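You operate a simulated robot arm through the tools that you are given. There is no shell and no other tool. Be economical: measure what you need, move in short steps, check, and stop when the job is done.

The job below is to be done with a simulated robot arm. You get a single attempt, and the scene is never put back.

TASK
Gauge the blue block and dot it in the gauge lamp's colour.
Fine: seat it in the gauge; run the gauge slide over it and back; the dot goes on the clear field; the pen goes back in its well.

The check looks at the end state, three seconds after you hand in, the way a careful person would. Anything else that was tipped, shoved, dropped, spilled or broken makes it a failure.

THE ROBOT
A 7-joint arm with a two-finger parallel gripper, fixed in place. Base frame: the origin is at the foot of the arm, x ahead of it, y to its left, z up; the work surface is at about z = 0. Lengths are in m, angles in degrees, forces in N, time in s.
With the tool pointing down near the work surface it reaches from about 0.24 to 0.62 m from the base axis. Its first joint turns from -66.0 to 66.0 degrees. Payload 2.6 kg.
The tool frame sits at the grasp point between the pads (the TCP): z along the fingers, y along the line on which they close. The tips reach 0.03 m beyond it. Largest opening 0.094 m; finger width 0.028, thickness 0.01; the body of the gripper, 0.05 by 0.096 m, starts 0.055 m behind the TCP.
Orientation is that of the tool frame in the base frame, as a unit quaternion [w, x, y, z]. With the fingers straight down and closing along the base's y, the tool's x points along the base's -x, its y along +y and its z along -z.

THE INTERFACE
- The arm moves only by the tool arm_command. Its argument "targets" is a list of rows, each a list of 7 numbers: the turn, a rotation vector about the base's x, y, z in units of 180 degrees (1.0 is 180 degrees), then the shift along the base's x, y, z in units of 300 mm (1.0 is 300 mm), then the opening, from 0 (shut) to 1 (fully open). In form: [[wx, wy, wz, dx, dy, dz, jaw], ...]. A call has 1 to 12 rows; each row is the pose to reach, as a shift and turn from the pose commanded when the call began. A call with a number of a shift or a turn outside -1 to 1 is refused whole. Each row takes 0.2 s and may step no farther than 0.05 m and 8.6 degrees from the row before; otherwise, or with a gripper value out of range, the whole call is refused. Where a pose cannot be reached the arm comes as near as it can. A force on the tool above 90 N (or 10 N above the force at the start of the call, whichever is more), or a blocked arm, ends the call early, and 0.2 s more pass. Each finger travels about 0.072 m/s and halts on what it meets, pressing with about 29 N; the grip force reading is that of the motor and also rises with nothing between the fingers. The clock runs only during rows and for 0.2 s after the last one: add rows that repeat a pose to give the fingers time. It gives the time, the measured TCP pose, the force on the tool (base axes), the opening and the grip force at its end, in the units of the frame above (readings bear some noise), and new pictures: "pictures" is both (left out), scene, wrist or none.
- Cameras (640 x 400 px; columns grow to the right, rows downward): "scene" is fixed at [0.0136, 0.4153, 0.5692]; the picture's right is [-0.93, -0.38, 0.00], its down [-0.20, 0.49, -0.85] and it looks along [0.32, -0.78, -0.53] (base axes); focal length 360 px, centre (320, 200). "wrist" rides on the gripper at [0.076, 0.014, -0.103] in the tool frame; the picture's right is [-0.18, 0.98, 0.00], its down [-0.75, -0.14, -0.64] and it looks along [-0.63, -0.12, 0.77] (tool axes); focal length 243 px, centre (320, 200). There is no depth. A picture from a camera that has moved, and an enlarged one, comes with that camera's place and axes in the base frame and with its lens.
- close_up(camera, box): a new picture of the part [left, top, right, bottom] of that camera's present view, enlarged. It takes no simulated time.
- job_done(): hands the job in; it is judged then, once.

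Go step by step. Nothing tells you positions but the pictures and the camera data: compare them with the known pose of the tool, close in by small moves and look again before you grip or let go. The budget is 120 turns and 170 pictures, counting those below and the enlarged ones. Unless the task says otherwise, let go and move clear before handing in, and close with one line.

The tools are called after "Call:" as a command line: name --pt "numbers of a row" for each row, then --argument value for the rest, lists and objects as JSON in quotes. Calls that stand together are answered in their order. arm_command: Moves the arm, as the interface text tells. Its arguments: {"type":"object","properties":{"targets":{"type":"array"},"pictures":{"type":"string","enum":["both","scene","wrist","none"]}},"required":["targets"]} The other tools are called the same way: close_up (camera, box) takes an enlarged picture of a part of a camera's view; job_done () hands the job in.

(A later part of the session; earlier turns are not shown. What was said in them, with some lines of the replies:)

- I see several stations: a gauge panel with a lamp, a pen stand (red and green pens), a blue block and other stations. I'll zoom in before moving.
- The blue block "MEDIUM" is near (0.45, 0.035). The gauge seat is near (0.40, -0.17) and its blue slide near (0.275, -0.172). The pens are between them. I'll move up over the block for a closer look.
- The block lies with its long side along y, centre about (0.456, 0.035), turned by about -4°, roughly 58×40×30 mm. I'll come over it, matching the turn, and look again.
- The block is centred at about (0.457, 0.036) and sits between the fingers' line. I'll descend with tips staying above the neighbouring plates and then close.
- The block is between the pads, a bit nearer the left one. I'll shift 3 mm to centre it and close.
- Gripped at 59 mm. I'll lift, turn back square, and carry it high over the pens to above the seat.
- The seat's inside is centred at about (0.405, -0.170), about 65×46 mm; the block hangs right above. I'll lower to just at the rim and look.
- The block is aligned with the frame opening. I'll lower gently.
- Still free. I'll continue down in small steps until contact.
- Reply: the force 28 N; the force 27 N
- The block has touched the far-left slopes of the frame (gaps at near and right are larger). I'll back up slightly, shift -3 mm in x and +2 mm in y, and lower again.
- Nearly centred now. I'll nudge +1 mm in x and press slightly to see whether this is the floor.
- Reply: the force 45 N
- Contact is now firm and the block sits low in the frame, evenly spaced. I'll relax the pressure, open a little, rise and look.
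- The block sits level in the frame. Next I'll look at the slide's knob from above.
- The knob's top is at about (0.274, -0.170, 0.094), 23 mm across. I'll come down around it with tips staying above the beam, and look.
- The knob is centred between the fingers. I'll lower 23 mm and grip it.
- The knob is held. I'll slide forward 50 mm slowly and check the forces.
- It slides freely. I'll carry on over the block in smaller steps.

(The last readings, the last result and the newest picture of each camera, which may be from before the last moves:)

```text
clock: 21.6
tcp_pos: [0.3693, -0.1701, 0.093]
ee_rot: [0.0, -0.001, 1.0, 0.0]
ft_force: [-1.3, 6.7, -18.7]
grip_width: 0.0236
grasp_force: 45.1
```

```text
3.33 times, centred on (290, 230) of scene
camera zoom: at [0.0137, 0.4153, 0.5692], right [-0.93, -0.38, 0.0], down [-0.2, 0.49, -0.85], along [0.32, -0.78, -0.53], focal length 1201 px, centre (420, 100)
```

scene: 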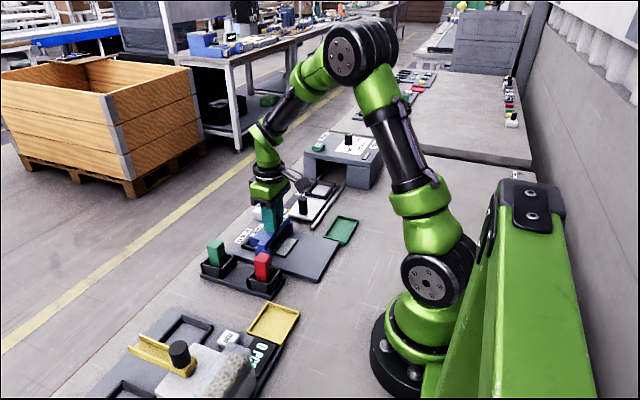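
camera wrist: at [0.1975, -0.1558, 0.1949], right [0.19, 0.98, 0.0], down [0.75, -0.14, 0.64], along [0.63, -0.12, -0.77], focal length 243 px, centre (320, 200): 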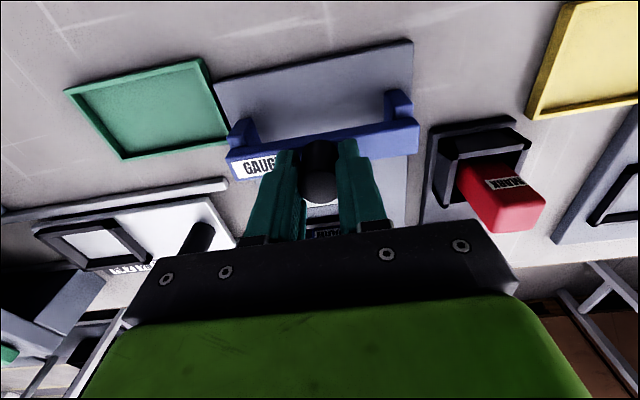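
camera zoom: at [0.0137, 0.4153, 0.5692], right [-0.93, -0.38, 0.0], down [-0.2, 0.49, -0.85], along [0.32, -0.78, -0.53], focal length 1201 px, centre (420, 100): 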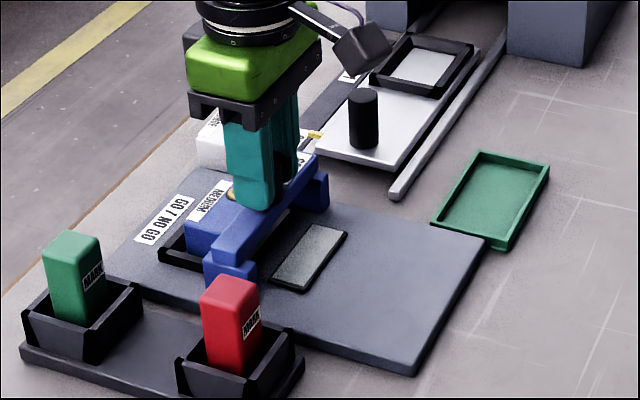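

Passing over without blocking. I'll continue.

Call:
arm_command --pt "0 0 0 0.03 0 -0.002 0.15" --pt "0 0 0 0.06 0 -0.002 0.15" --pt "0 0 0 0.09 0 -0.002 0.15" --pt "0 0 0 0.12 0 -0.002 0.15" --pt "0 0 0 0.12 0 -0.002 0.15" --pictures "both"

Call:
close_up --camera "scene" --box '[210, 170, 370, 290]'

```text
clock: 22.6
tcp_pos: [0.3919, -0.1696, 0.0922]
ee_rot: [-0.016, 0.009, 1.0, 0.007]
ft_force: [-9.7, 4.3, 8.2]
grip_width: 0.0241
grasp_force: 45.3
stopped in row 5: the force on the tool passed its limit (the readings are from after the stop); the commanded pose is now the measured one
camera wrist: at [0.3186, -0.1559, 0.1962], right [0.2, 0.98, 0.01], down [0.77, -0.16, 0.62], along [0.6, -0.12, -0.79], focal length 243 px, centre (320, 200)
```

scene: 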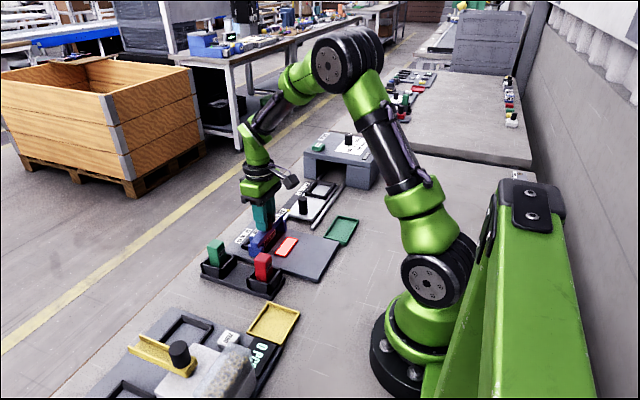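
wrist: 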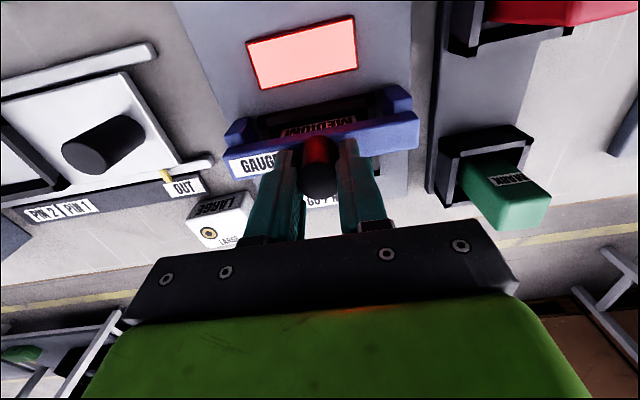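

```text
3.33 times, centred on (290, 230) of scene
camera zoom: at [0.0136, 0.4153, 0.5691], right [-0.93, -0.38, 0.0], down [-0.2, 0.49, -0.85], along [0.32, -0.78, -0.53], focal length 1201 px, centre (420, 100)
```

zoom: 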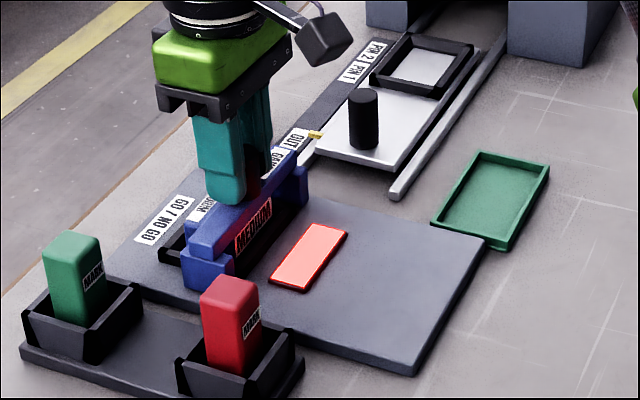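

The lamp has lit red and the slide met a stop at x≈0.393. I'll draw the slide back to its start, straightening the small twist of the tool, and then inspect the block's seating.

Call:
arm_command --pt "-0.0045 -0.0102 0.0057 -0.02 0 0.003 0.15" --pt "-0.0045 -0.0102 0.0057 -0.08 0 0.003 0.15" --pt "-0.0045 -0.0102 0.0057 -0.14 0 0.003 0.15" --pt "-0.0045 -0.0102 0.0057 -0.2 0 0.003 0.15" --pt "-0.0045 -0.0102 0.0057 -0.26 0 0.003 0.15" --pt "-0.0045 -0.0102 0.0057 -0.32 0 0.003 0.15" --pt "-0.0045 -0.0102 0.0057 -0.36 0 0.003 0.15" --pt "-0.0045 -0.0102 0.0057 -0.39 0 0.003 0.15" --pt "-0.0045 -0.0102 0.0057 -0.39 0 0.003 0.15" --pictures "scene"

Call:
close_up --camera "scene" --box '[210, 170, 370, 290]'

```text
clock: 24.6
tcp_pos: [0.2775, -0.1696, 0.092]
ee_rot: [0.003, -0.002, 1.0, -0.003]
ft_force: [23.2, 9.9, -30.9]
grip_width: 0.0236
grasp_force: 45.0
```

scene: 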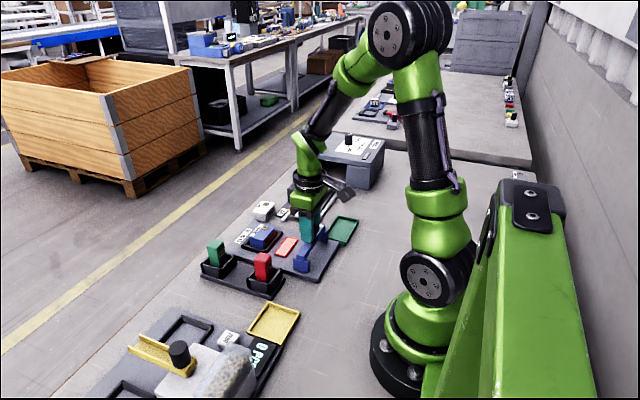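

```text
3.33 times, centred on (290, 230) of scene
camera zoom: at [0.0137, 0.4152, 0.5692], right [-0.93, -0.38, 0.0], down [-0.2, 0.49, -0.85], along [0.32, -0.78, -0.53], focal length 1201 px, centre (420, 100)
```

zoom: 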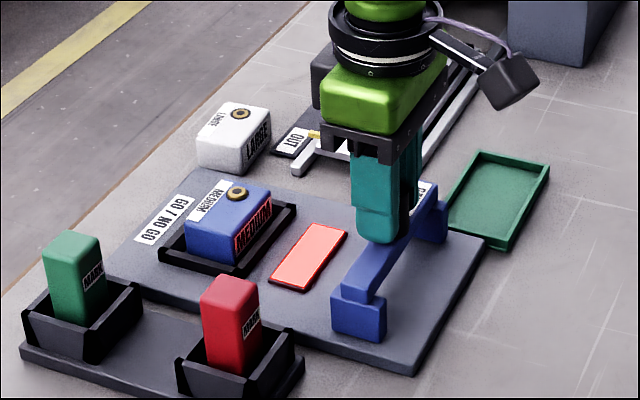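

The slide is home and the lamp stays red. I'll let go of the knob, rise, and inspect the block's seating.

Call:
arm_command --pt "0 0 0 0.006 0 0 0.15" --pt "0 0 0 0.006 0 0 0.6" --pt "0 0 0 0.006 0 0 0.6" --pt "0 0 0 0.006 0 0 0.6" --pt "0 0 0 0.006 0 0.1 0.6" --pt "0 0 0 0.08 0 0.22 0.6" --pt "0 0 0 0.2 0 0.28 0.6" --pt "0 0 0 0.32 0 0.28 0.6" --pt "0 0 0 0.32 0 0.28 0.6"

Call:
close_up --camera "scene" --box '[225, 210, 305, 265]'

Call:
close_up --camera "wrist" --box '[240, 60, 420, 190]'

```text
clock: 26.6
tcp_pos: [0.373, -0.1692, 0.1752]
ee_rot: [0.001, 0.001, 1.0, -0.002]
ft_force: [0.6, 0.9, -0.3]
grip_width: 0.0565
grasp_force: 0.1
camera wrist: at [0.2963, -0.155, 0.2776], right [0.18, 0.98, 0.0], down [0.75, -0.14, 0.64], along [0.63, -0.12, -0.77], focal length 243 px, centre (320, 200)
```

scene: 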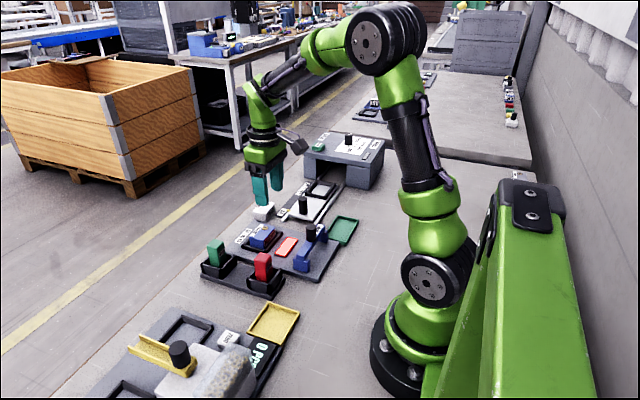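
wrist: 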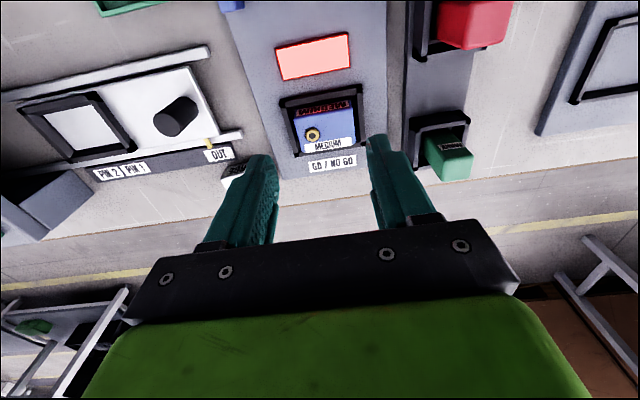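

```text
7.27 times, centred on (265, 238) of scene
camera zoom: at [0.0136, 0.4153, 0.5692], right [-0.93, -0.38, 0.0], down [-0.2, 0.49, -0.85], along [0.32, -0.78, -0.53], focal length 2621 px, centre (720, -73)
```

zoom: 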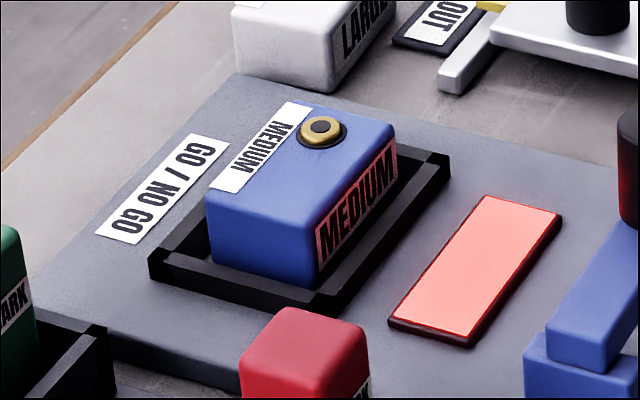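

```text
3.08 times, centred on (330, 125) of wrist
camera zoom: at [0.2963, -0.155, 0.2776], right [0.18, 0.98, 0.0], down [0.75, -0.14, 0.64], along [0.63, -0.12, -0.77], focal length 746 px, centre (289, 431)
```

zoom: 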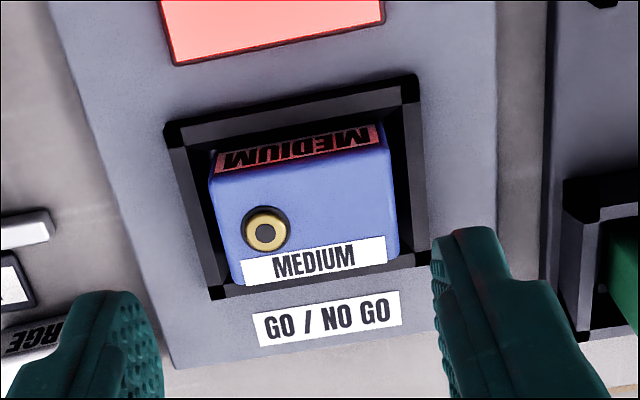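

The block is seated square at about (0.404, -0.169), and the lamp is red, so I need the red pen. I'll move above it for a look.

Call:
arm_command --pt "0 0 0 -0.03 0.12 0.08 0.6" --pt "0 0 0 -0.08 0.24 0.16 0.6" --pt "0 0 0 -0.12 0.349 0.167 0.6" --pt "0 0 0 -0.12 0.349 0.167 0.6"

Call:
close_up --camera "wrist" --box '[230, 80, 410, 210]'

Call:
close_up --camera "scene" --box '[225, 240, 305, 305]'

```text
clock: 27.6
tcp_pos: [0.3374, -0.0668, 0.2265]
ee_rot: [0.001, -0.001, 1.0, -0.002]
ft_force: [-0.1, 0.3, -0.5]
grip_width: 0.0564
grasp_force: 0.0
camera wrist: at [0.2601, -0.0521, 0.3288], right [0.18, 0.98, 0.0], down [0.75, -0.14, 0.64], along [0.63, -0.12, -0.77], focal length 243 px, centre (320, 200)
```

scene: 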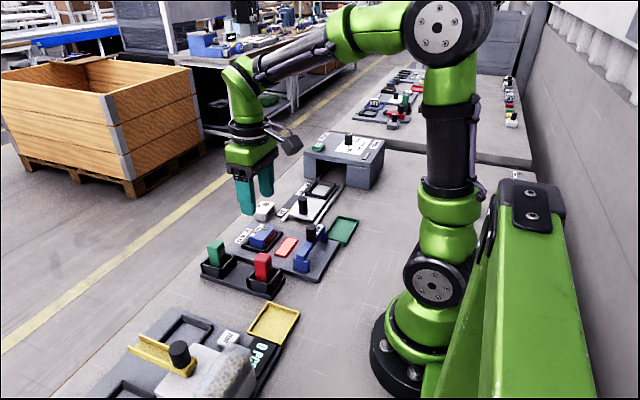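
wrist: 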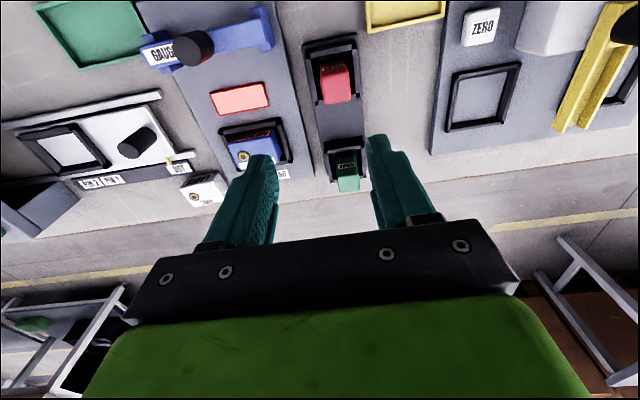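

```text
3.08 times, centred on (320, 145) of wrist
camera zoom: at [0.2601, -0.0521, 0.3288], right [0.18, 0.98, 0.0], down [0.75, -0.14, 0.64], along [0.63, -0.12, -0.77], focal length 746 px, centre (320, 369)
```

zoom: 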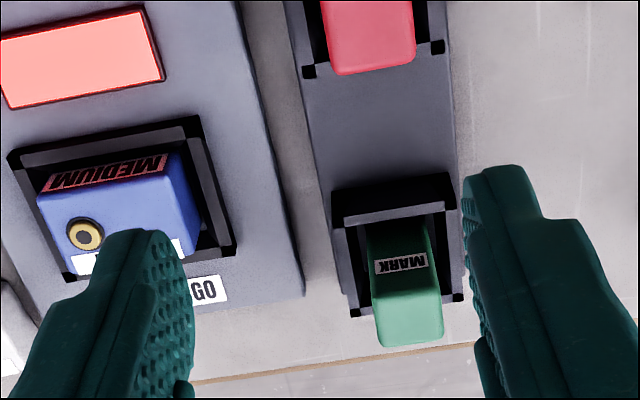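

```text
6.15 times, centred on (265, 272) of scene
camera zoom: at [0.0136, 0.4153, 0.5692], right [-0.93, -0.38, 0.0], down [-0.2, 0.49, -0.85], along [0.32, -0.78, -0.53], focal length 2217 px, centre (658, -246)
```

zoom: 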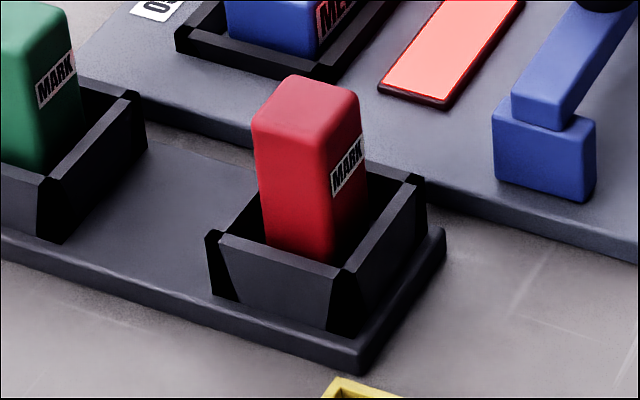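

The red pen's top is at about (0.329, -0.049, 0.086). I'll move over it, lower, and look again.

Call:
arm_command --pt "0 0 0 -0.02 0.053 -0.1 0.6" --pt "0 0 0 -0.02 0.053 -0.21 0.6" --pt "0 0 0 -0.02 0.053 -0.21 0.6"

Call:
close_up --camera "wrist" --box '[230, 80, 410, 210]'

```text
clock: 28.4
tcp_pos: [0.3304, -0.0512, 0.1615]
ee_rot: [0.001, 0.001, 1.0, -0.002]
ft_force: [-0.5, 0.4, 0.1]
grip_width: 0.0564
grasp_force: 0.2
camera wrist: at [0.2533, -0.0366, 0.2635], right [0.18, 0.98, 0.0], down [0.75, -0.14, 0.64], along [0.63, -0.12, -0.77], focal length 243 px, centre (320, 200)
```

scene: 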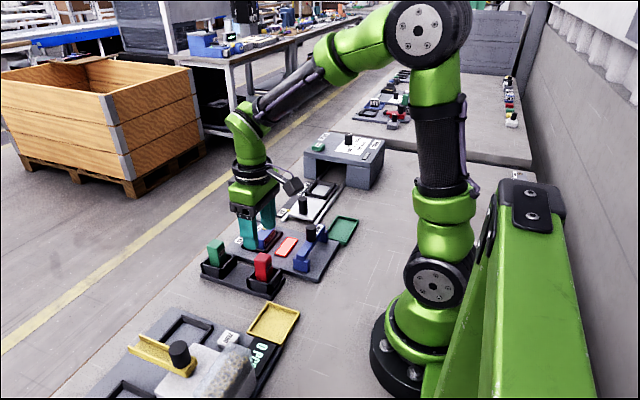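
wrist: 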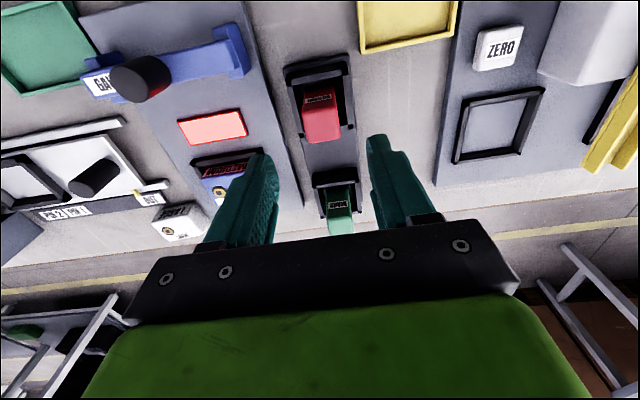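

```text
3.08 times, centred on (320, 145) of wrist
camera zoom: at [0.2533, -0.0366, 0.2635], right [0.18, 0.98, 0.0], down [0.75, -0.14, 0.64], along [0.63, -0.12, -0.77], focal length 746 px, centre (320, 369)
```

zoom: 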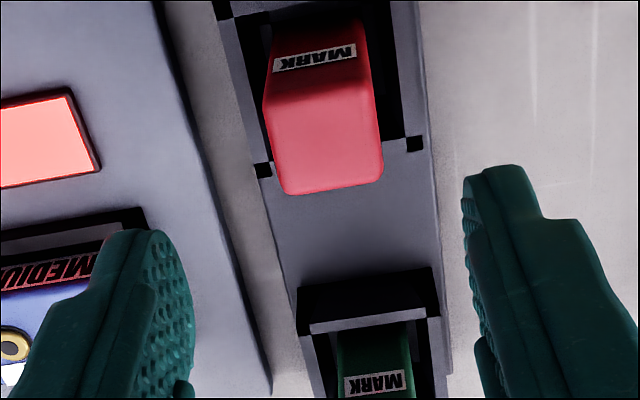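

The red pen is under the gripper at (0.328, -0.049). I'll lower so the tips stay above the well rim (~0.035), and look before closing.

Call:
arm_command --pt "0 0 -0.008 -0.002 0 -0.12 0.6" --pt "0 0 -0.008 -0.002 0 -0.22 0.6" --pt "0 0 -0.008 -0.002 0 -0.29 0.6" --pt "0 0 -0.008 -0.002 0 -0.29 0.6"

Call:
close_up --camera "wrist" --box '[230, 80, 410, 210]'

Call:
close_up --camera "scene" --box '[205, 220, 325, 305]'

```text
clock: 29.4
tcp_pos: [0.3309, -0.0513, 0.0759]
ee_rot: [0.0, 0.012, 1.0, -0.002]
ft_force: [-0.2, 0.0, -0.1]
grip_width: 0.0565
grasp_force: 0.1
camera wrist: at [0.2534, -0.0351, 0.178], right [0.21, 0.98, 0.0], down [0.75, -0.16, 0.64], along [0.63, -0.14, -0.77], focal length 243 px, centre (320, 200)
```

scene: 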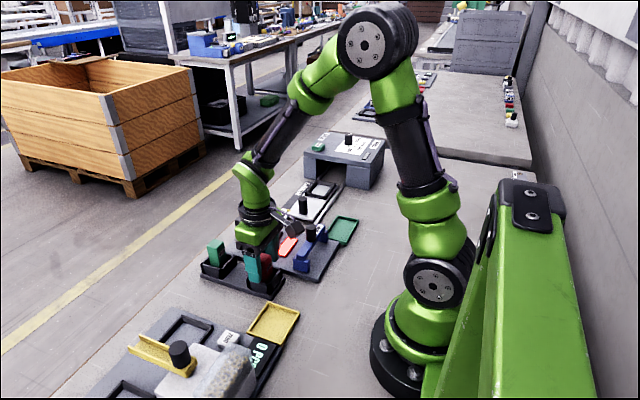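
wrist: 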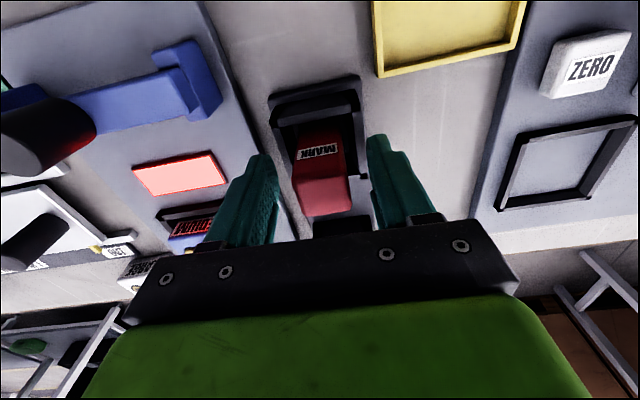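

```text
3.08 times, centred on (320, 145) of wrist
camera zoom: at [0.2534, -0.0351, 0.178], right [0.21, 0.98, 0.0], down [0.75, -0.16, 0.64], along [0.63, -0.14, -0.77], focal length 746 px, centre (320, 369)
```

zoom: 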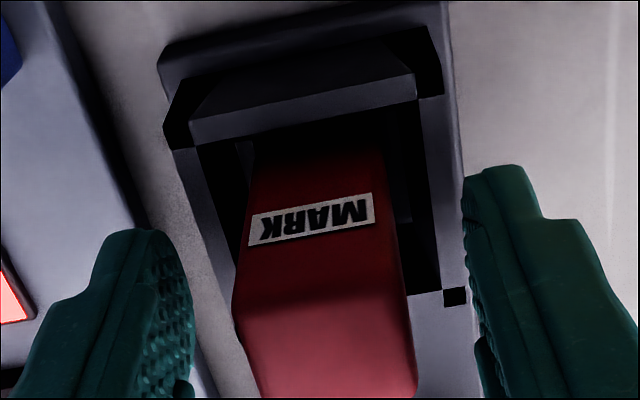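

```text
4.71 times, centred on (265, 262) of scene
camera zoom: at [0.0136, 0.4153, 0.5692], right [-0.93, -0.38, 0.0], down [-0.2, 0.49, -0.85], along [0.32, -0.78, -0.53], focal length 1696 px, centre (579, -94)
```

zoom: 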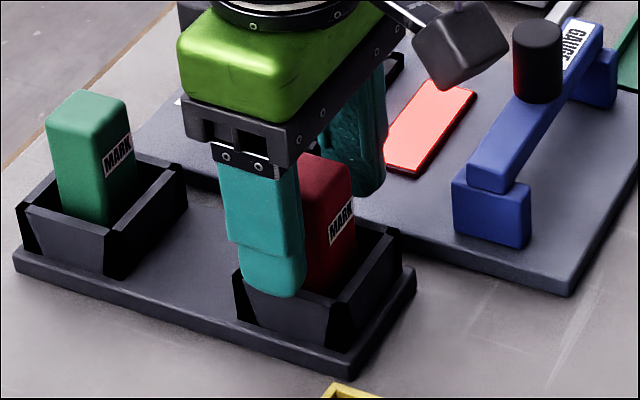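

The pen is centred between the fingers and tips are above the rim. Closing and lifting 10 mm at a time.

Call:
arm_command --pt "0 0 0 0 0 0 0.15" --pt "0 0 0 0 0 0 0.15" --pt "0 0 0 0 0 0 0.15" --pt "0 0 0 0 0 0 0.15" --pictures "wrist"

```text
clock: 30.4
tcp_pos: [0.3292, -0.0524, 0.0762]
ee_rot: [0.001, 0.012, 1.0, -0.002]
ft_force: [-0.7, -0.1, 1.5]
grip_width: 0.0316
grasp_force: 29.2
camera wrist: at [0.2534, -0.0351, 0.1783], right [0.21, 0.98, 0.0], down [0.75, -0.16, 0.64], along [0.63, -0.14, -0.77], focal length 243 px, centre (320, 200)
```

wrist: 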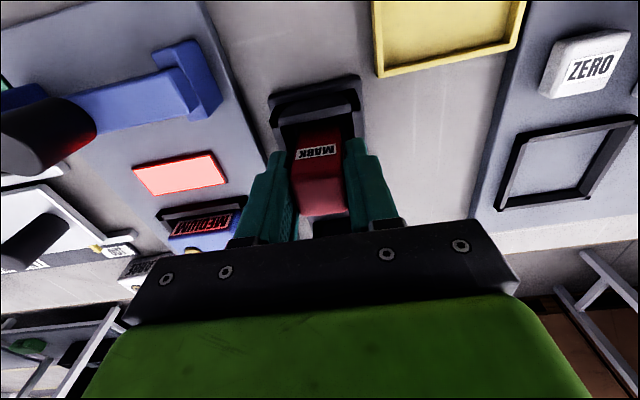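

Held at 31.6 mm. Lifting straight up and inspecting the pen's nib.

Call:
arm_command --pt "0 0 0 0 0 0.06 0.15" --pt "0 0 0 0 0 0.2 0.15" --pt "0 0 0 0 0 0.34 0.15" --pt "0 0 0 0 0 0.42 0.15" --pt "0 0 0 0 0 0.42 0.15"

Call:
close_up --camera "scene" --box '[200, 160, 340, 300]'

Call:
close_up --camera "wrist" --box '[230, 60, 410, 210]'

```text
clock: 31.6
tcp_pos: [0.3295, -0.0486, 0.2038]
ee_rot: [0.001, 0.011, 1.0, -0.002]
ft_force: [-0.7, -0.2, -0.9]
grip_width: 0.0316
grasp_force: 29.2
camera wrist: at [0.2543, -0.0324, 0.3055], right [0.21, 0.98, 0.0], down [0.75, -0.16, 0.64], along [0.63, -0.14, -0.77], focal length 243 px, centre (320, 200)
```

scene: 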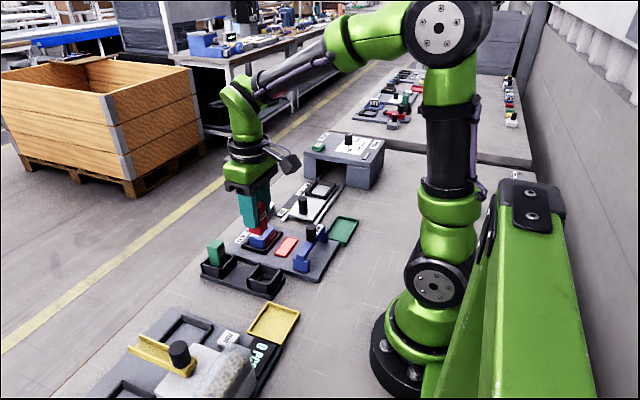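
wrist: 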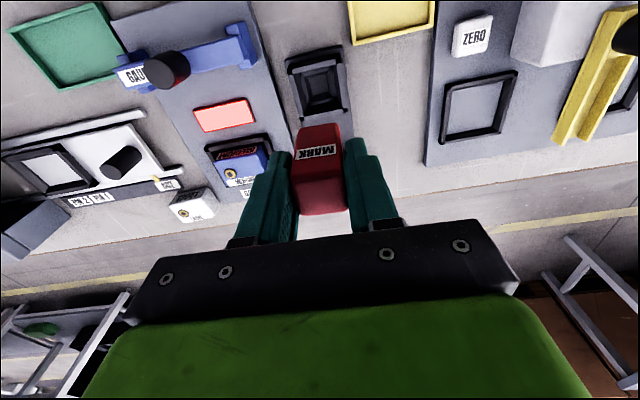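

```text
2.86 times, centred on (270, 230) of scene
camera zoom: at [0.0136, 0.4153, 0.5692], right [-0.93, -0.38, 0.0], down [-0.2, 0.49, -0.85], along [0.32, -0.78, -0.53], focal length 1030 px, centre (463, 114)
```

zoom: 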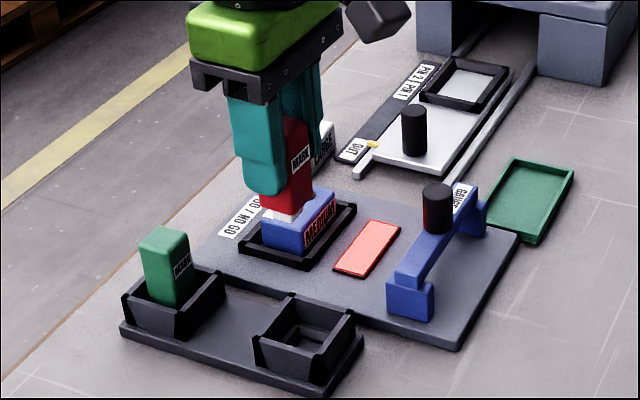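

```text
2.67 times, centred on (320, 135) of wrist
camera zoom: at [0.2543, -0.0324, 0.3055], right [0.21, 0.98, 0.0], down [0.75, -0.16, 0.64], along [0.63, -0.14, -0.77], focal length 647 px, centre (320, 373)
```

zoom: 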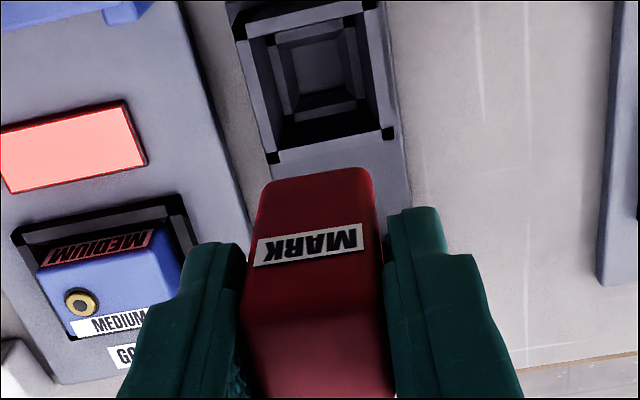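

Call:
close_up --camera "scene" --box '[240, 205, 300, 255]'

```text
8.00 times, centred on (270, 230) of scene
camera zoom: at [0.0136, 0.4153, 0.5692], right [-0.93, -0.38, 0.0], down [-0.2, 0.49, -0.85], along [0.32, -0.78, -0.53], focal length 2883 px, centre (720, -40)
```

zoom: 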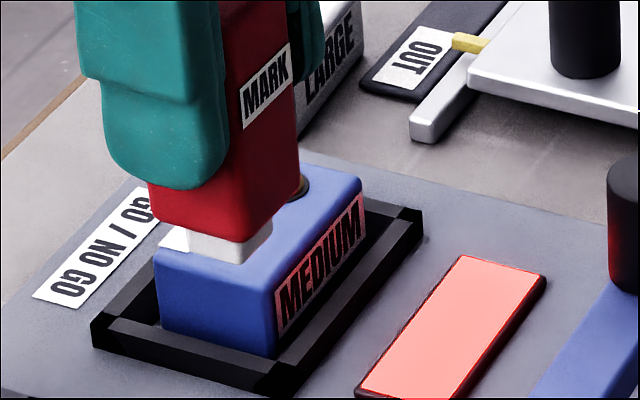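

The pen has a square white nib about 55 mm below the TCP. The clear field is right-near of the ring and label, centred about (0.399, -0.155). I'll move over it and lower to just above, then look.

Call:
arm_command --pt "0 0 0.004 0.08 -0.12 0 0.15" --pt "0 0 0.008 0.16 -0.24 0 0.15" --pt "0 0 0.008 0.236 -0.353 0 0.15" --pt "0 0 0.008 0.236 -0.353 -0.12 0.15" --pt "0 0 0.008 0.236 -0.353 -0.24 0.15" --pt "0 0 0.008 0.236 -0.353 -0.31 0.15" --pt "0 0 0.008 0.236 -0.353 -0.31 0.15"

Call:
close_up --camera "scene" --box '[225, 190, 305, 260]'

Call:
close_up --camera "wrist" --box '[230, 60, 410, 210]'

```text
clock: 33.2
tcp_pos: [0.4, -0.1563, 0.1086]
ee_rot: [0.001, 0.0, 1.0, -0.001]
ft_force: [-0.7, 0.1, -0.9]
grip_width: 0.0316
grasp_force: 29.1
camera wrist: at [0.3234, -0.1413, 0.2107], right [0.18, 0.98, 0.0], down [0.75, -0.14, 0.64], along [0.63, -0.12, -0.77], focal length 243 px, centre (320, 200)
```

scene: 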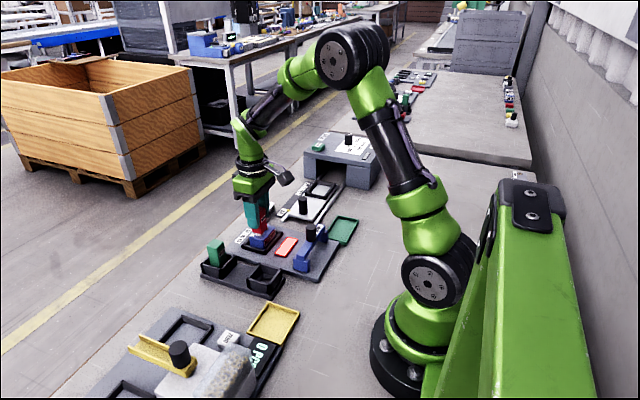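
wrist: 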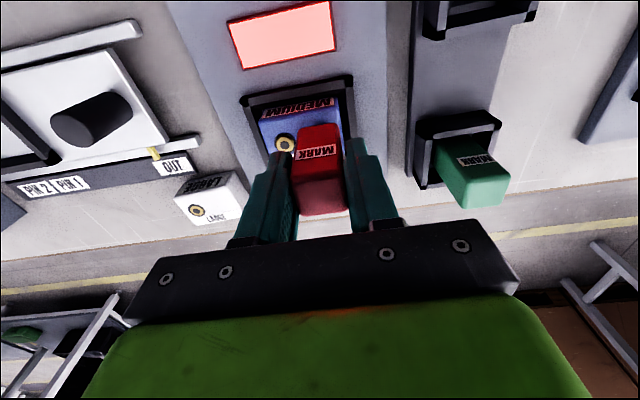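

```text
5.71 times, centred on (265, 225) of scene
camera zoom: at [0.0136, 0.4153, 0.5692], right [-0.93, -0.38, 0.0], down [-0.2, 0.49, -0.85], along [0.32, -0.78, -0.53], focal length 2059 px, centre (634, 57)
```

zoom: 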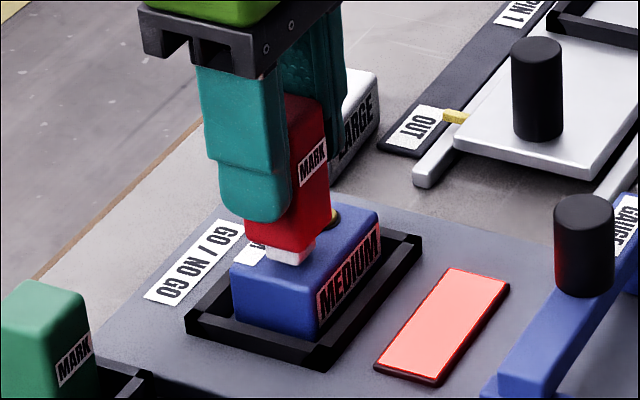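

```text
2.67 times, centred on (320, 135) of wrist
camera zoom: at [0.3234, -0.1413, 0.2107], right [0.18, 0.98, 0.0], down [0.75, -0.14, 0.64], along [0.63, -0.12, -0.77], focal length 647 px, centre (320, 373)
```

zoom: 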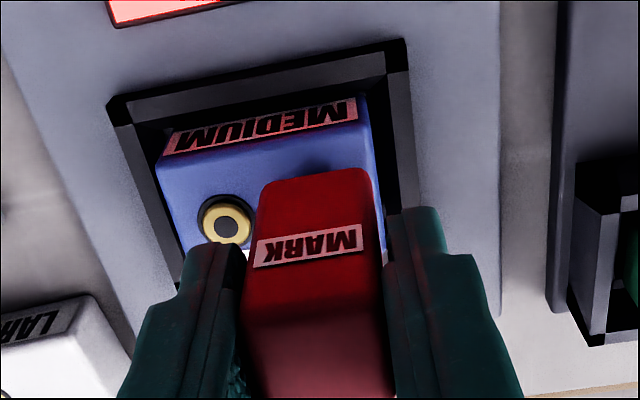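

Nib is over the clear field. Lowering gently to contact.

Call:
arm_command --pt "0 0 0 -0.003 0 -0.02 0.15" --pt "0 0 0 -0.003 0 -0.035 0.15" --pt "0 0 0 -0.003 0 -0.043 0.15" --pt "0 0 0 -0.003 0 -0.043 0.15" --pictures "none"

Call:
close_up --camera "scene" --box '[235, 205, 295, 255]'

```text
clock: 34.2
tcp_pos: [0.3995, -0.1563, 0.0977]
ee_rot: [0.002, -0.002, 1.0, -0.001]
ft_force: [5.0, 4.3, 23.7]
grip_width: 0.0316
grasp_force: 29.4
```

```text
8.00 times, centred on (265, 230) of scene
camera zoom: at [0.0135, 0.4153, 0.5691], right [-0.93, -0.38, 0.0], down [-0.2, 0.49, -0.85], along [0.32, -0.78, -0.53], focal length 2883 px, centre (760, -40)
```

zoom: 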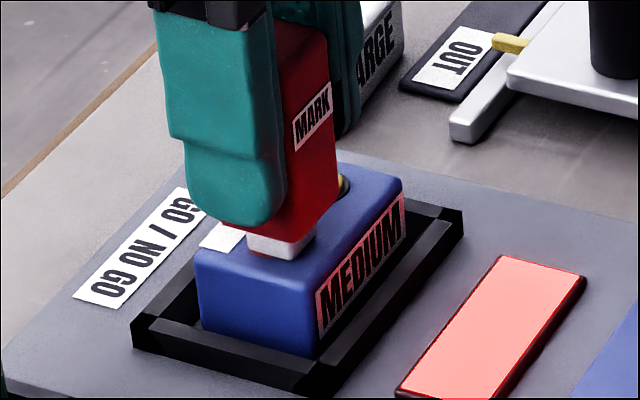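

Contact made with about 24 N on the clear field. I'll lift straight up and look at the dot.

Call:
arm_command --pt "0 0 0 0 0 0.03 0.15" --pt "0 0 0 0 0 0.15 0.15" --pt "0 0 0 0 0 0.29 0.15" --pt "0 0 0 0 0 0.353 0.15" --pt "0 0 0 -0.1 0.1 0.353 0.15" --pt "0 0 -0.004 -0.2 0.23 0.353 0.15" --pt "0 0 -0.008 -0.233 0.353 0.353 0.15" --pt "0 0 -0.008 -0.233 0.353 0.353 0.15"

Call:
close_up --camera "scene" --box '[235, 205, 315, 265]'

Call:
close_up --camera "wrist" --box '[200, 130, 280, 210]'

Call:
close_up --camera "wrist" --box '[230, 20, 410, 190]'

```text
clock: 36.0
tcp_pos: [0.3277, -0.0501, 0.2018]
ee_rot: [0.001, 0.012, 1.0, -0.002]
ft_force: [-0.5, 0.1, -0.9]
grip_width: 0.0317
grasp_force: 28.9
camera wrist: at [0.2509, -0.0335, 0.3033], right [0.21, 0.98, 0.0], down [0.75, -0.16, 0.64], along [0.63, -0.14, -0.77], focal length 243 px, centre (320, 200)
```

scene: 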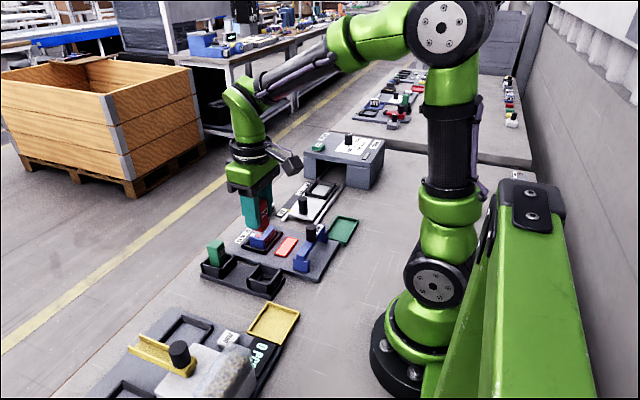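
wrist: 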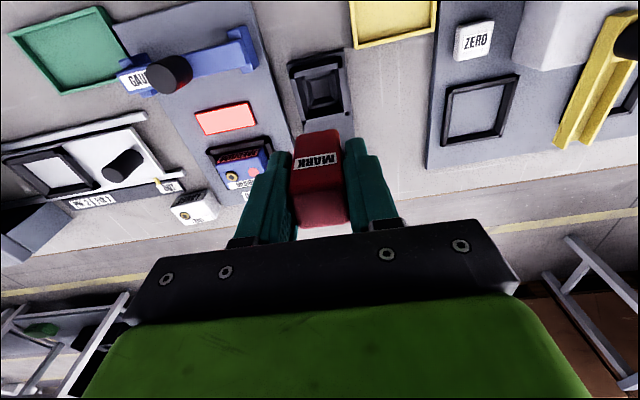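

```text
6.67 times, centred on (275, 235) of scene
camera zoom: at [0.0136, 0.4153, 0.5692], right [-0.93, -0.38, 0.0], down [-0.2, 0.49, -0.85], along [0.32, -0.78, -0.53], focal length 2402 px, centre (620, -33)
```

zoom: 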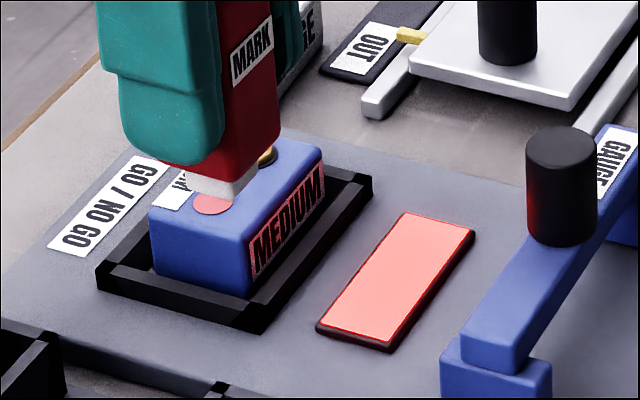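

```text
5.00 times, centred on (240, 170) of wrist
camera zoom: at [0.2509, -0.0335, 0.3033], right [0.21, 0.98, 0.0], down [0.75, -0.16, 0.64], along [0.63, -0.14, -0.77], focal length 1213 px, centre (720, 350)
```

zoom: 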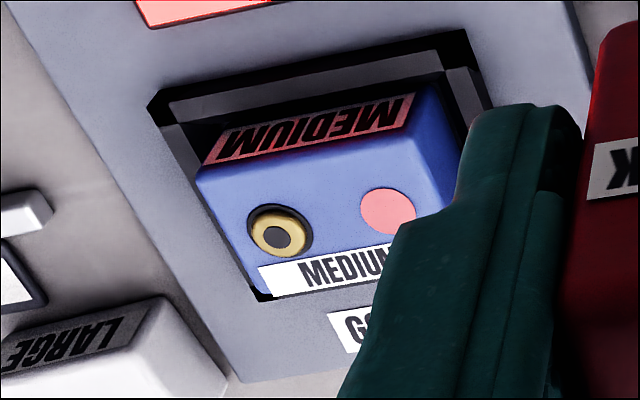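

```text
2.35 times, centred on (320, 105) of wrist
camera zoom: at [0.2509, -0.0335, 0.3033], right [0.21, 0.98, 0.0], down [0.75, -0.16, 0.64], along [0.63, -0.14, -0.77], focal length 571 px, centre (320, 424)
```

zoom: 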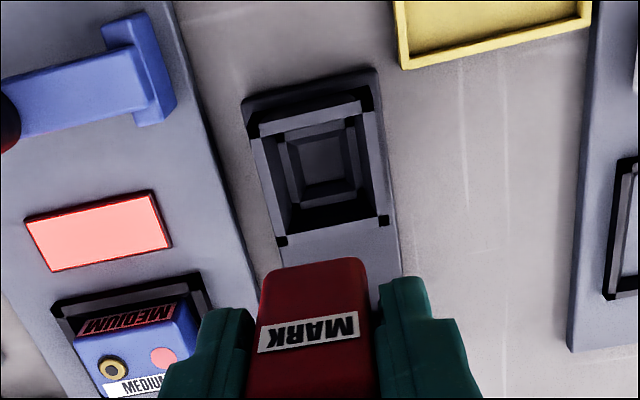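

A clean red dot is on the clear field. Now the pen goes back: I'm at the same spot over its well, so I lower to just above its rest height.

Call:
arm_command --pt "0 0 0 0 0 -0.13 0.15" --pt "0 0 0 0 0 -0.26 0.15" --pt "0 0 0 0 0 -0.33 0.15" --pt "0 0 0 0 0 -0.38 0.15" --pt "0 0 0 0 0 -0.405 0.15" --pt "0 0 0 0 0 -0.405 0.15" --pictures "wrist"

Call:
close_up --camera "scene" --box '[205, 220, 325, 305]'

```text
clock: 37.4
tcp_pos: [0.3281, -0.0483, 0.081]
ee_rot: [0.001, 0.012, 1.0, -0.002]
ft_force: [-0.1, -0.2, -1.2]
grip_width: 0.0316
grasp_force: 28.9
camera wrist: at [0.2526, -0.0326, 0.1827], right [0.21, 0.98, 0.0], down [0.75, -0.16, 0.64], along [0.63, -0.14, -0.76], focal length 243 px, centre (320, 200)
```

wrist: 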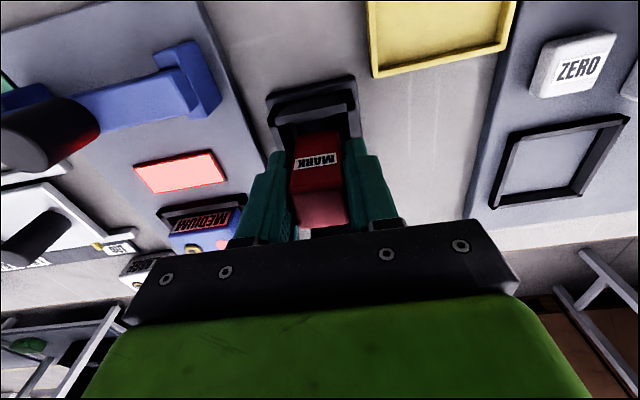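

```text
4.71 times, centred on (265, 262) of scene
camera zoom: at [0.0136, 0.4153, 0.5692], right [-0.93, -0.38, 0.0], down [-0.2, 0.49, -0.85], along [0.32, -0.78, -0.53], focal length 1696 px, centre (579, -94)
```

zoom: 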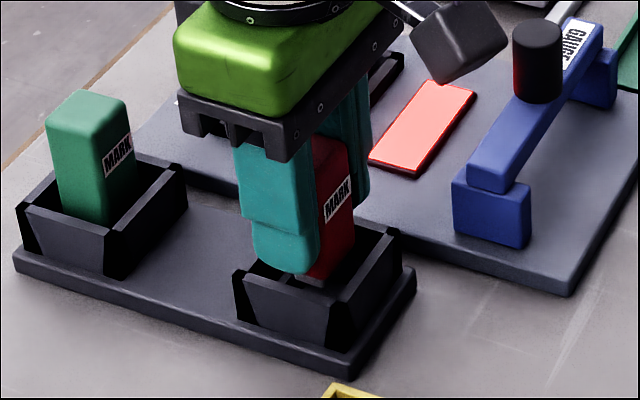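

The pen is inside its well. Lowering the last few millimetres to contact.

Call:
arm_command --pt "0 0 0 0 0 -0.007 0.15" --pt "0 0 0 0 0 -0.014 0.15" --pt "0 0 0 0 0 -0.016 0.15" --pt "0 0 0 0 0 -0.016 0.15" --pictures "none"

```text
clock: 38.4
tcp_pos: [0.3301, -0.0493, 0.0758]
ee_rot: [0.001, 0.012, 1.0, -0.001]
ft_force: [0.4, -0.2, 0.0]
grip_width: 0.0318
grasp_force: 28.6
```

Call:
arm_command --pt "0 0 0 0 0 -0.004 0.15" --pt "0 0 0 0 0 -0.008 0.15" --pt "0 0 0 0 0 -0.008 0.15" --pictures "none"

Call:
close_up --camera "scene" --box '[205, 220, 325, 305]'

```text
clock: 39.2
tcp_pos: [0.3289, -0.05, 0.0734]
ee_rot: [0.0, 0.012, 1.0, -0.002]
ft_force: [0.1, -0.6, -1.4]
grip_width: 0.0316
grasp_force: 29.0
```

```text
4.71 times, centred on (265, 262) of scene
camera zoom: at [0.0136, 0.4153, 0.5692], right [-0.93, -0.38, 0.0], down [-0.2, 0.49, -0.85], along [0.32, -0.78, -0.53], focal length 1696 px, centre (579, -94)
```

zoom: 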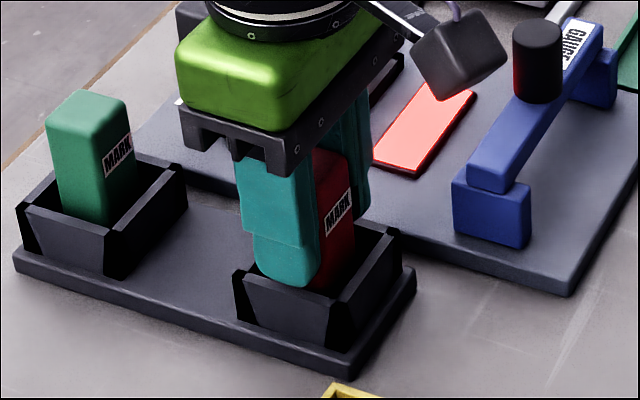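

The pen still sits about 5 mm high (it slid a little in the grip while dotting). I'll lower a bit further, watching for contact.

Call:
arm_command --pt "0 0 0 0 0 -0.004 0.15" --pt "0 0 0 0 0 -0.008 0.15" --pt "0 0 0 0 0 -0.012 0.15" --pt "0 0 0 0 0 -0.012 0.15" --pictures "none"

Call:
close_up --camera "scene" --box '[235, 235, 305, 290]'

Call:
close_up --camera "wrist" --box '[230, 80, 410, 230]'

```text
clock: 40.2
tcp_pos: [0.3284, -0.0488, 0.0697]
ee_rot: [0.001, 0.012, 1.0, -0.003]
ft_force: [0.5, -0.7, -1.2]
grip_width: 0.0317
grasp_force: 29.3
```

```text
7.27 times, centred on (270, 262) of scene
camera zoom: at [0.0136, 0.4153, 0.5692], right [-0.93, -0.38, 0.0], down [-0.2, 0.49, -0.85], along [0.32, -0.78, -0.53], focal length 2621 px, centre (684, -254)
```

zoom: 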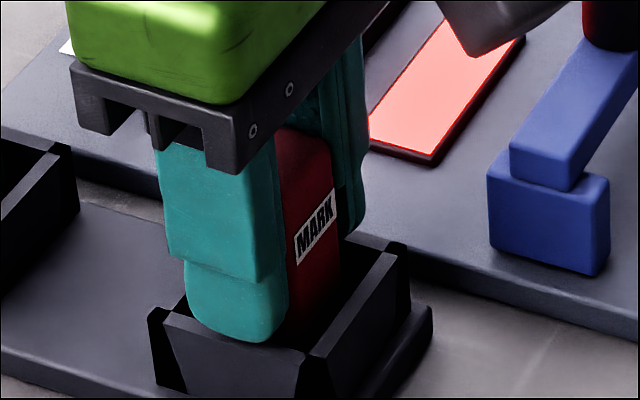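

```text
2.67 times, centred on (320, 155) of wrist
camera zoom: at [0.2524, -0.0332, 0.1718], right [0.21, 0.98, 0.0], down [0.75, -0.16, 0.64], along [0.63, -0.14, -0.77], focal length 647 px, centre (320, 320)
```

zoom: 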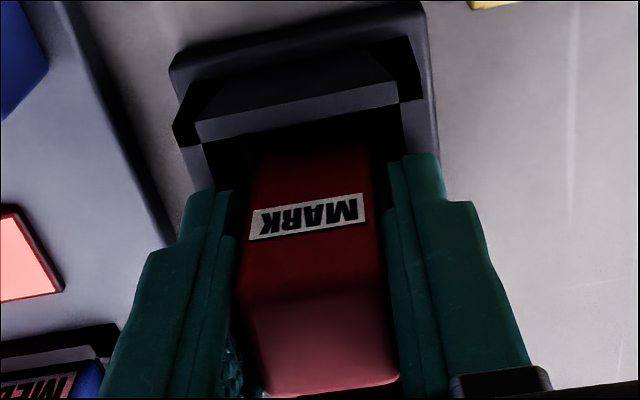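

The pen is back to within about 1 mm of its original height. I'll lower 1 mm more, open just a few millimetres, rise, and check.

Call:
arm_command --pt "0 0 0 0 0 -0.003 0.15" --pt "0 0 0 0 0 -0.003 0.15" --pt "0 0 0 0 0 -0.003 0.4" --pt "0 0 0 0 0 -0.003 0.4" --pt "0 0 0 0 0 0.03 0.4" --pt "0 0 0 0 0 0.07 0.5"

Call:
close_up --camera "scene" --box '[235, 235, 305, 290]'

Call:
close_up --camera "wrist" --box '[230, 80, 410, 230]'

```text
clock: 41.6
tcp_pos: [0.3296, -0.0499, 0.0908]
ee_rot: [0.001, 0.012, 1.0, -0.003]
ft_force: [0.7, -0.4, 0.0]
grip_width: 0.0469
grasp_force: 0.0
camera wrist: at [0.253, -0.0336, 0.1923], right [0.21, 0.98, 0.0], down [0.75, -0.16, 0.64], along [0.63, -0.14, -0.77], focal length 243 px, centre (320, 200)
```

scene: 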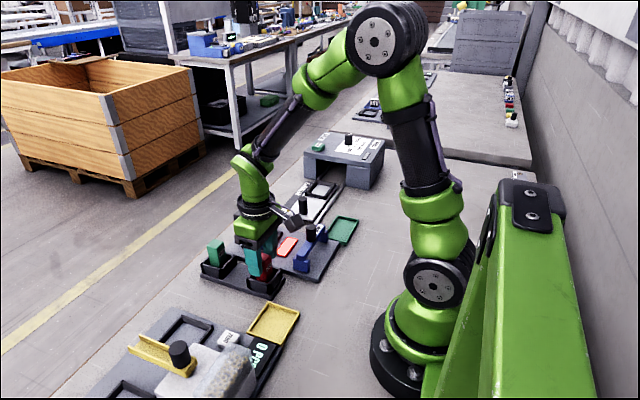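
wrist: 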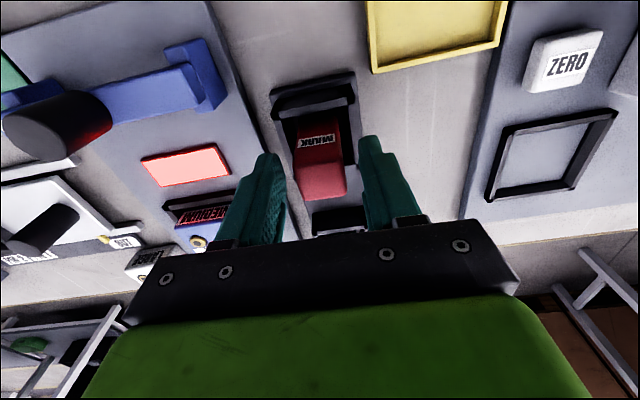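

```text
7.27 times, centred on (270, 262) of scene
camera zoom: at [0.0136, 0.4153, 0.5692], right [-0.93, -0.38, 0.0], down [-0.2, 0.49, -0.85], along [0.32, -0.78, -0.53], focal length 2621 px, centre (684, -254)
```

zoom: 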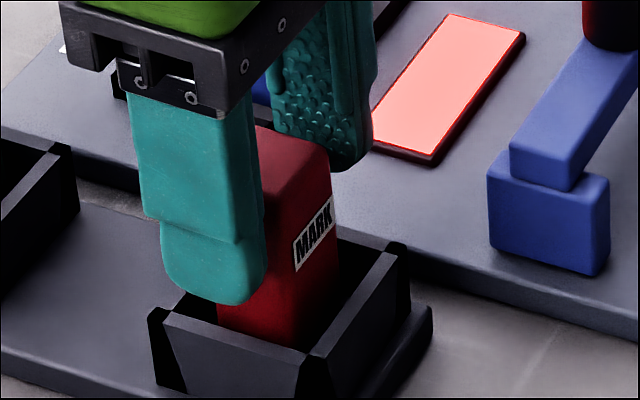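

```text
2.67 times, centred on (320, 155) of wrist
camera zoom: at [0.253, -0.0336, 0.1923], right [0.21, 0.98, 0.0], down [0.75, -0.16, 0.64], along [0.63, -0.14, -0.77], focal length 647 px, centre (320, 320)
```

zoom: 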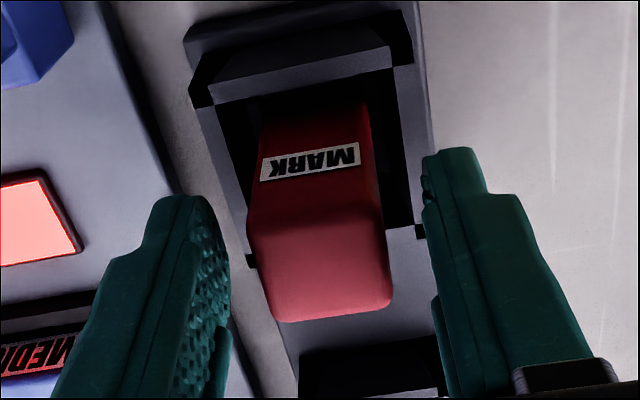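

The pen stands upright in its well. I'll rise clear and take a last overall look.

Call:
arm_command --pt "0 0 0 0 0 0.1 0.5" --pt "0 0 0 0 0 0.24 0.5" --pt "0 0 0 0 0.05 0.38 0.5" --pt "0 0 0 0 0.1 0.5 0.5" --pt "0 0 0 0 0.2 0.6 0.5" --pt "0 0 0 0 0.2 0.6 0.5"

Call:
close_up --camera "scene" --box '[200, 180, 350, 305]'

Call:
close_up --camera "scene" --box '[235, 215, 295, 260]'

```text
clock: 43.0
tcp_pos: [0.3308, 0.0109, 0.2734]
ee_rot: [0.002, 0.013, 1.0, -0.002]
ft_force: [-0.2, 0.3, -0.1]
grip_width: 0.0472
grasp_force: 0.1
camera wrist: at [0.2542, 0.0273, 0.3747], right [0.21, 0.98, 0.0], down [0.75, -0.16, 0.64], along [0.63, -0.14, -0.77], focal length 243 px, centre (320, 200)
```

scene: 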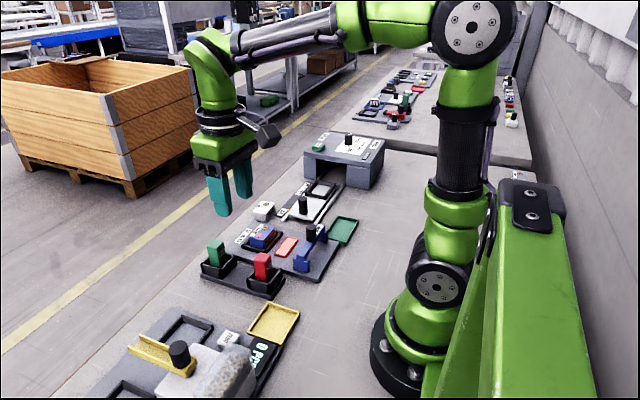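
wrist: 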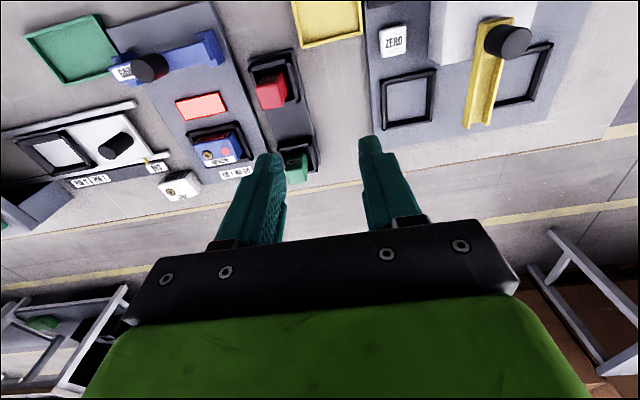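

```text
3.20 times, centred on (275, 242) of scene
camera zoom: at [0.0136, 0.4153, 0.5692], right [-0.93, -0.38, 0.0], down [-0.2, 0.49, -0.85], along [0.32, -0.78, -0.53], focal length 1153 px, centre (464, 64)
```

zoom: 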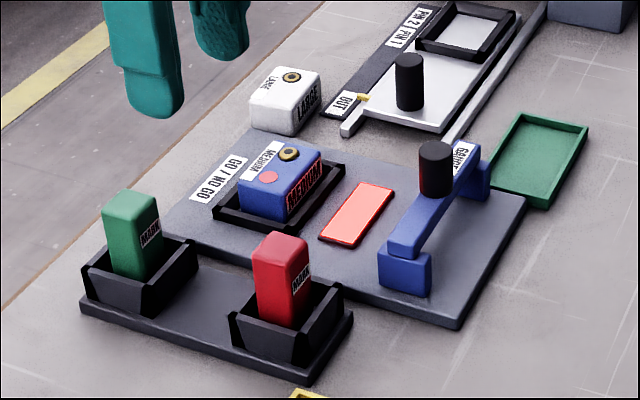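

```text
8.89 times, centred on (265, 238) of scene
camera zoom: at [0.0136, 0.4153, 0.5692], right [-0.93, -0.38, 0.0], down [-0.2, 0.49, -0.85], along [0.32, -0.78, -0.53], focal length 3203 px, centre (809, -133)
```

zoom: 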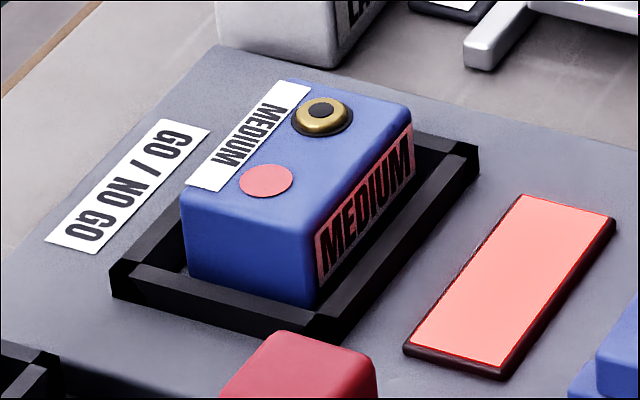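

The blue block is seated, the slide is home, the lamp is red, the red dot is on the clear field, and the red pen is back in its well. Nothing else has moved, so I'm handing in.

Call:
job_done

```text
The job is handed in.
```

I gauged the blue block and the lamp came up red. The block now has a red dot on its clear field, the slide is back home and the red pen is in its well. On the forward pass the slide stopped part-way over the block, apparently against its pin, and that is when the lamp lit red, so it never passed the block's full width.
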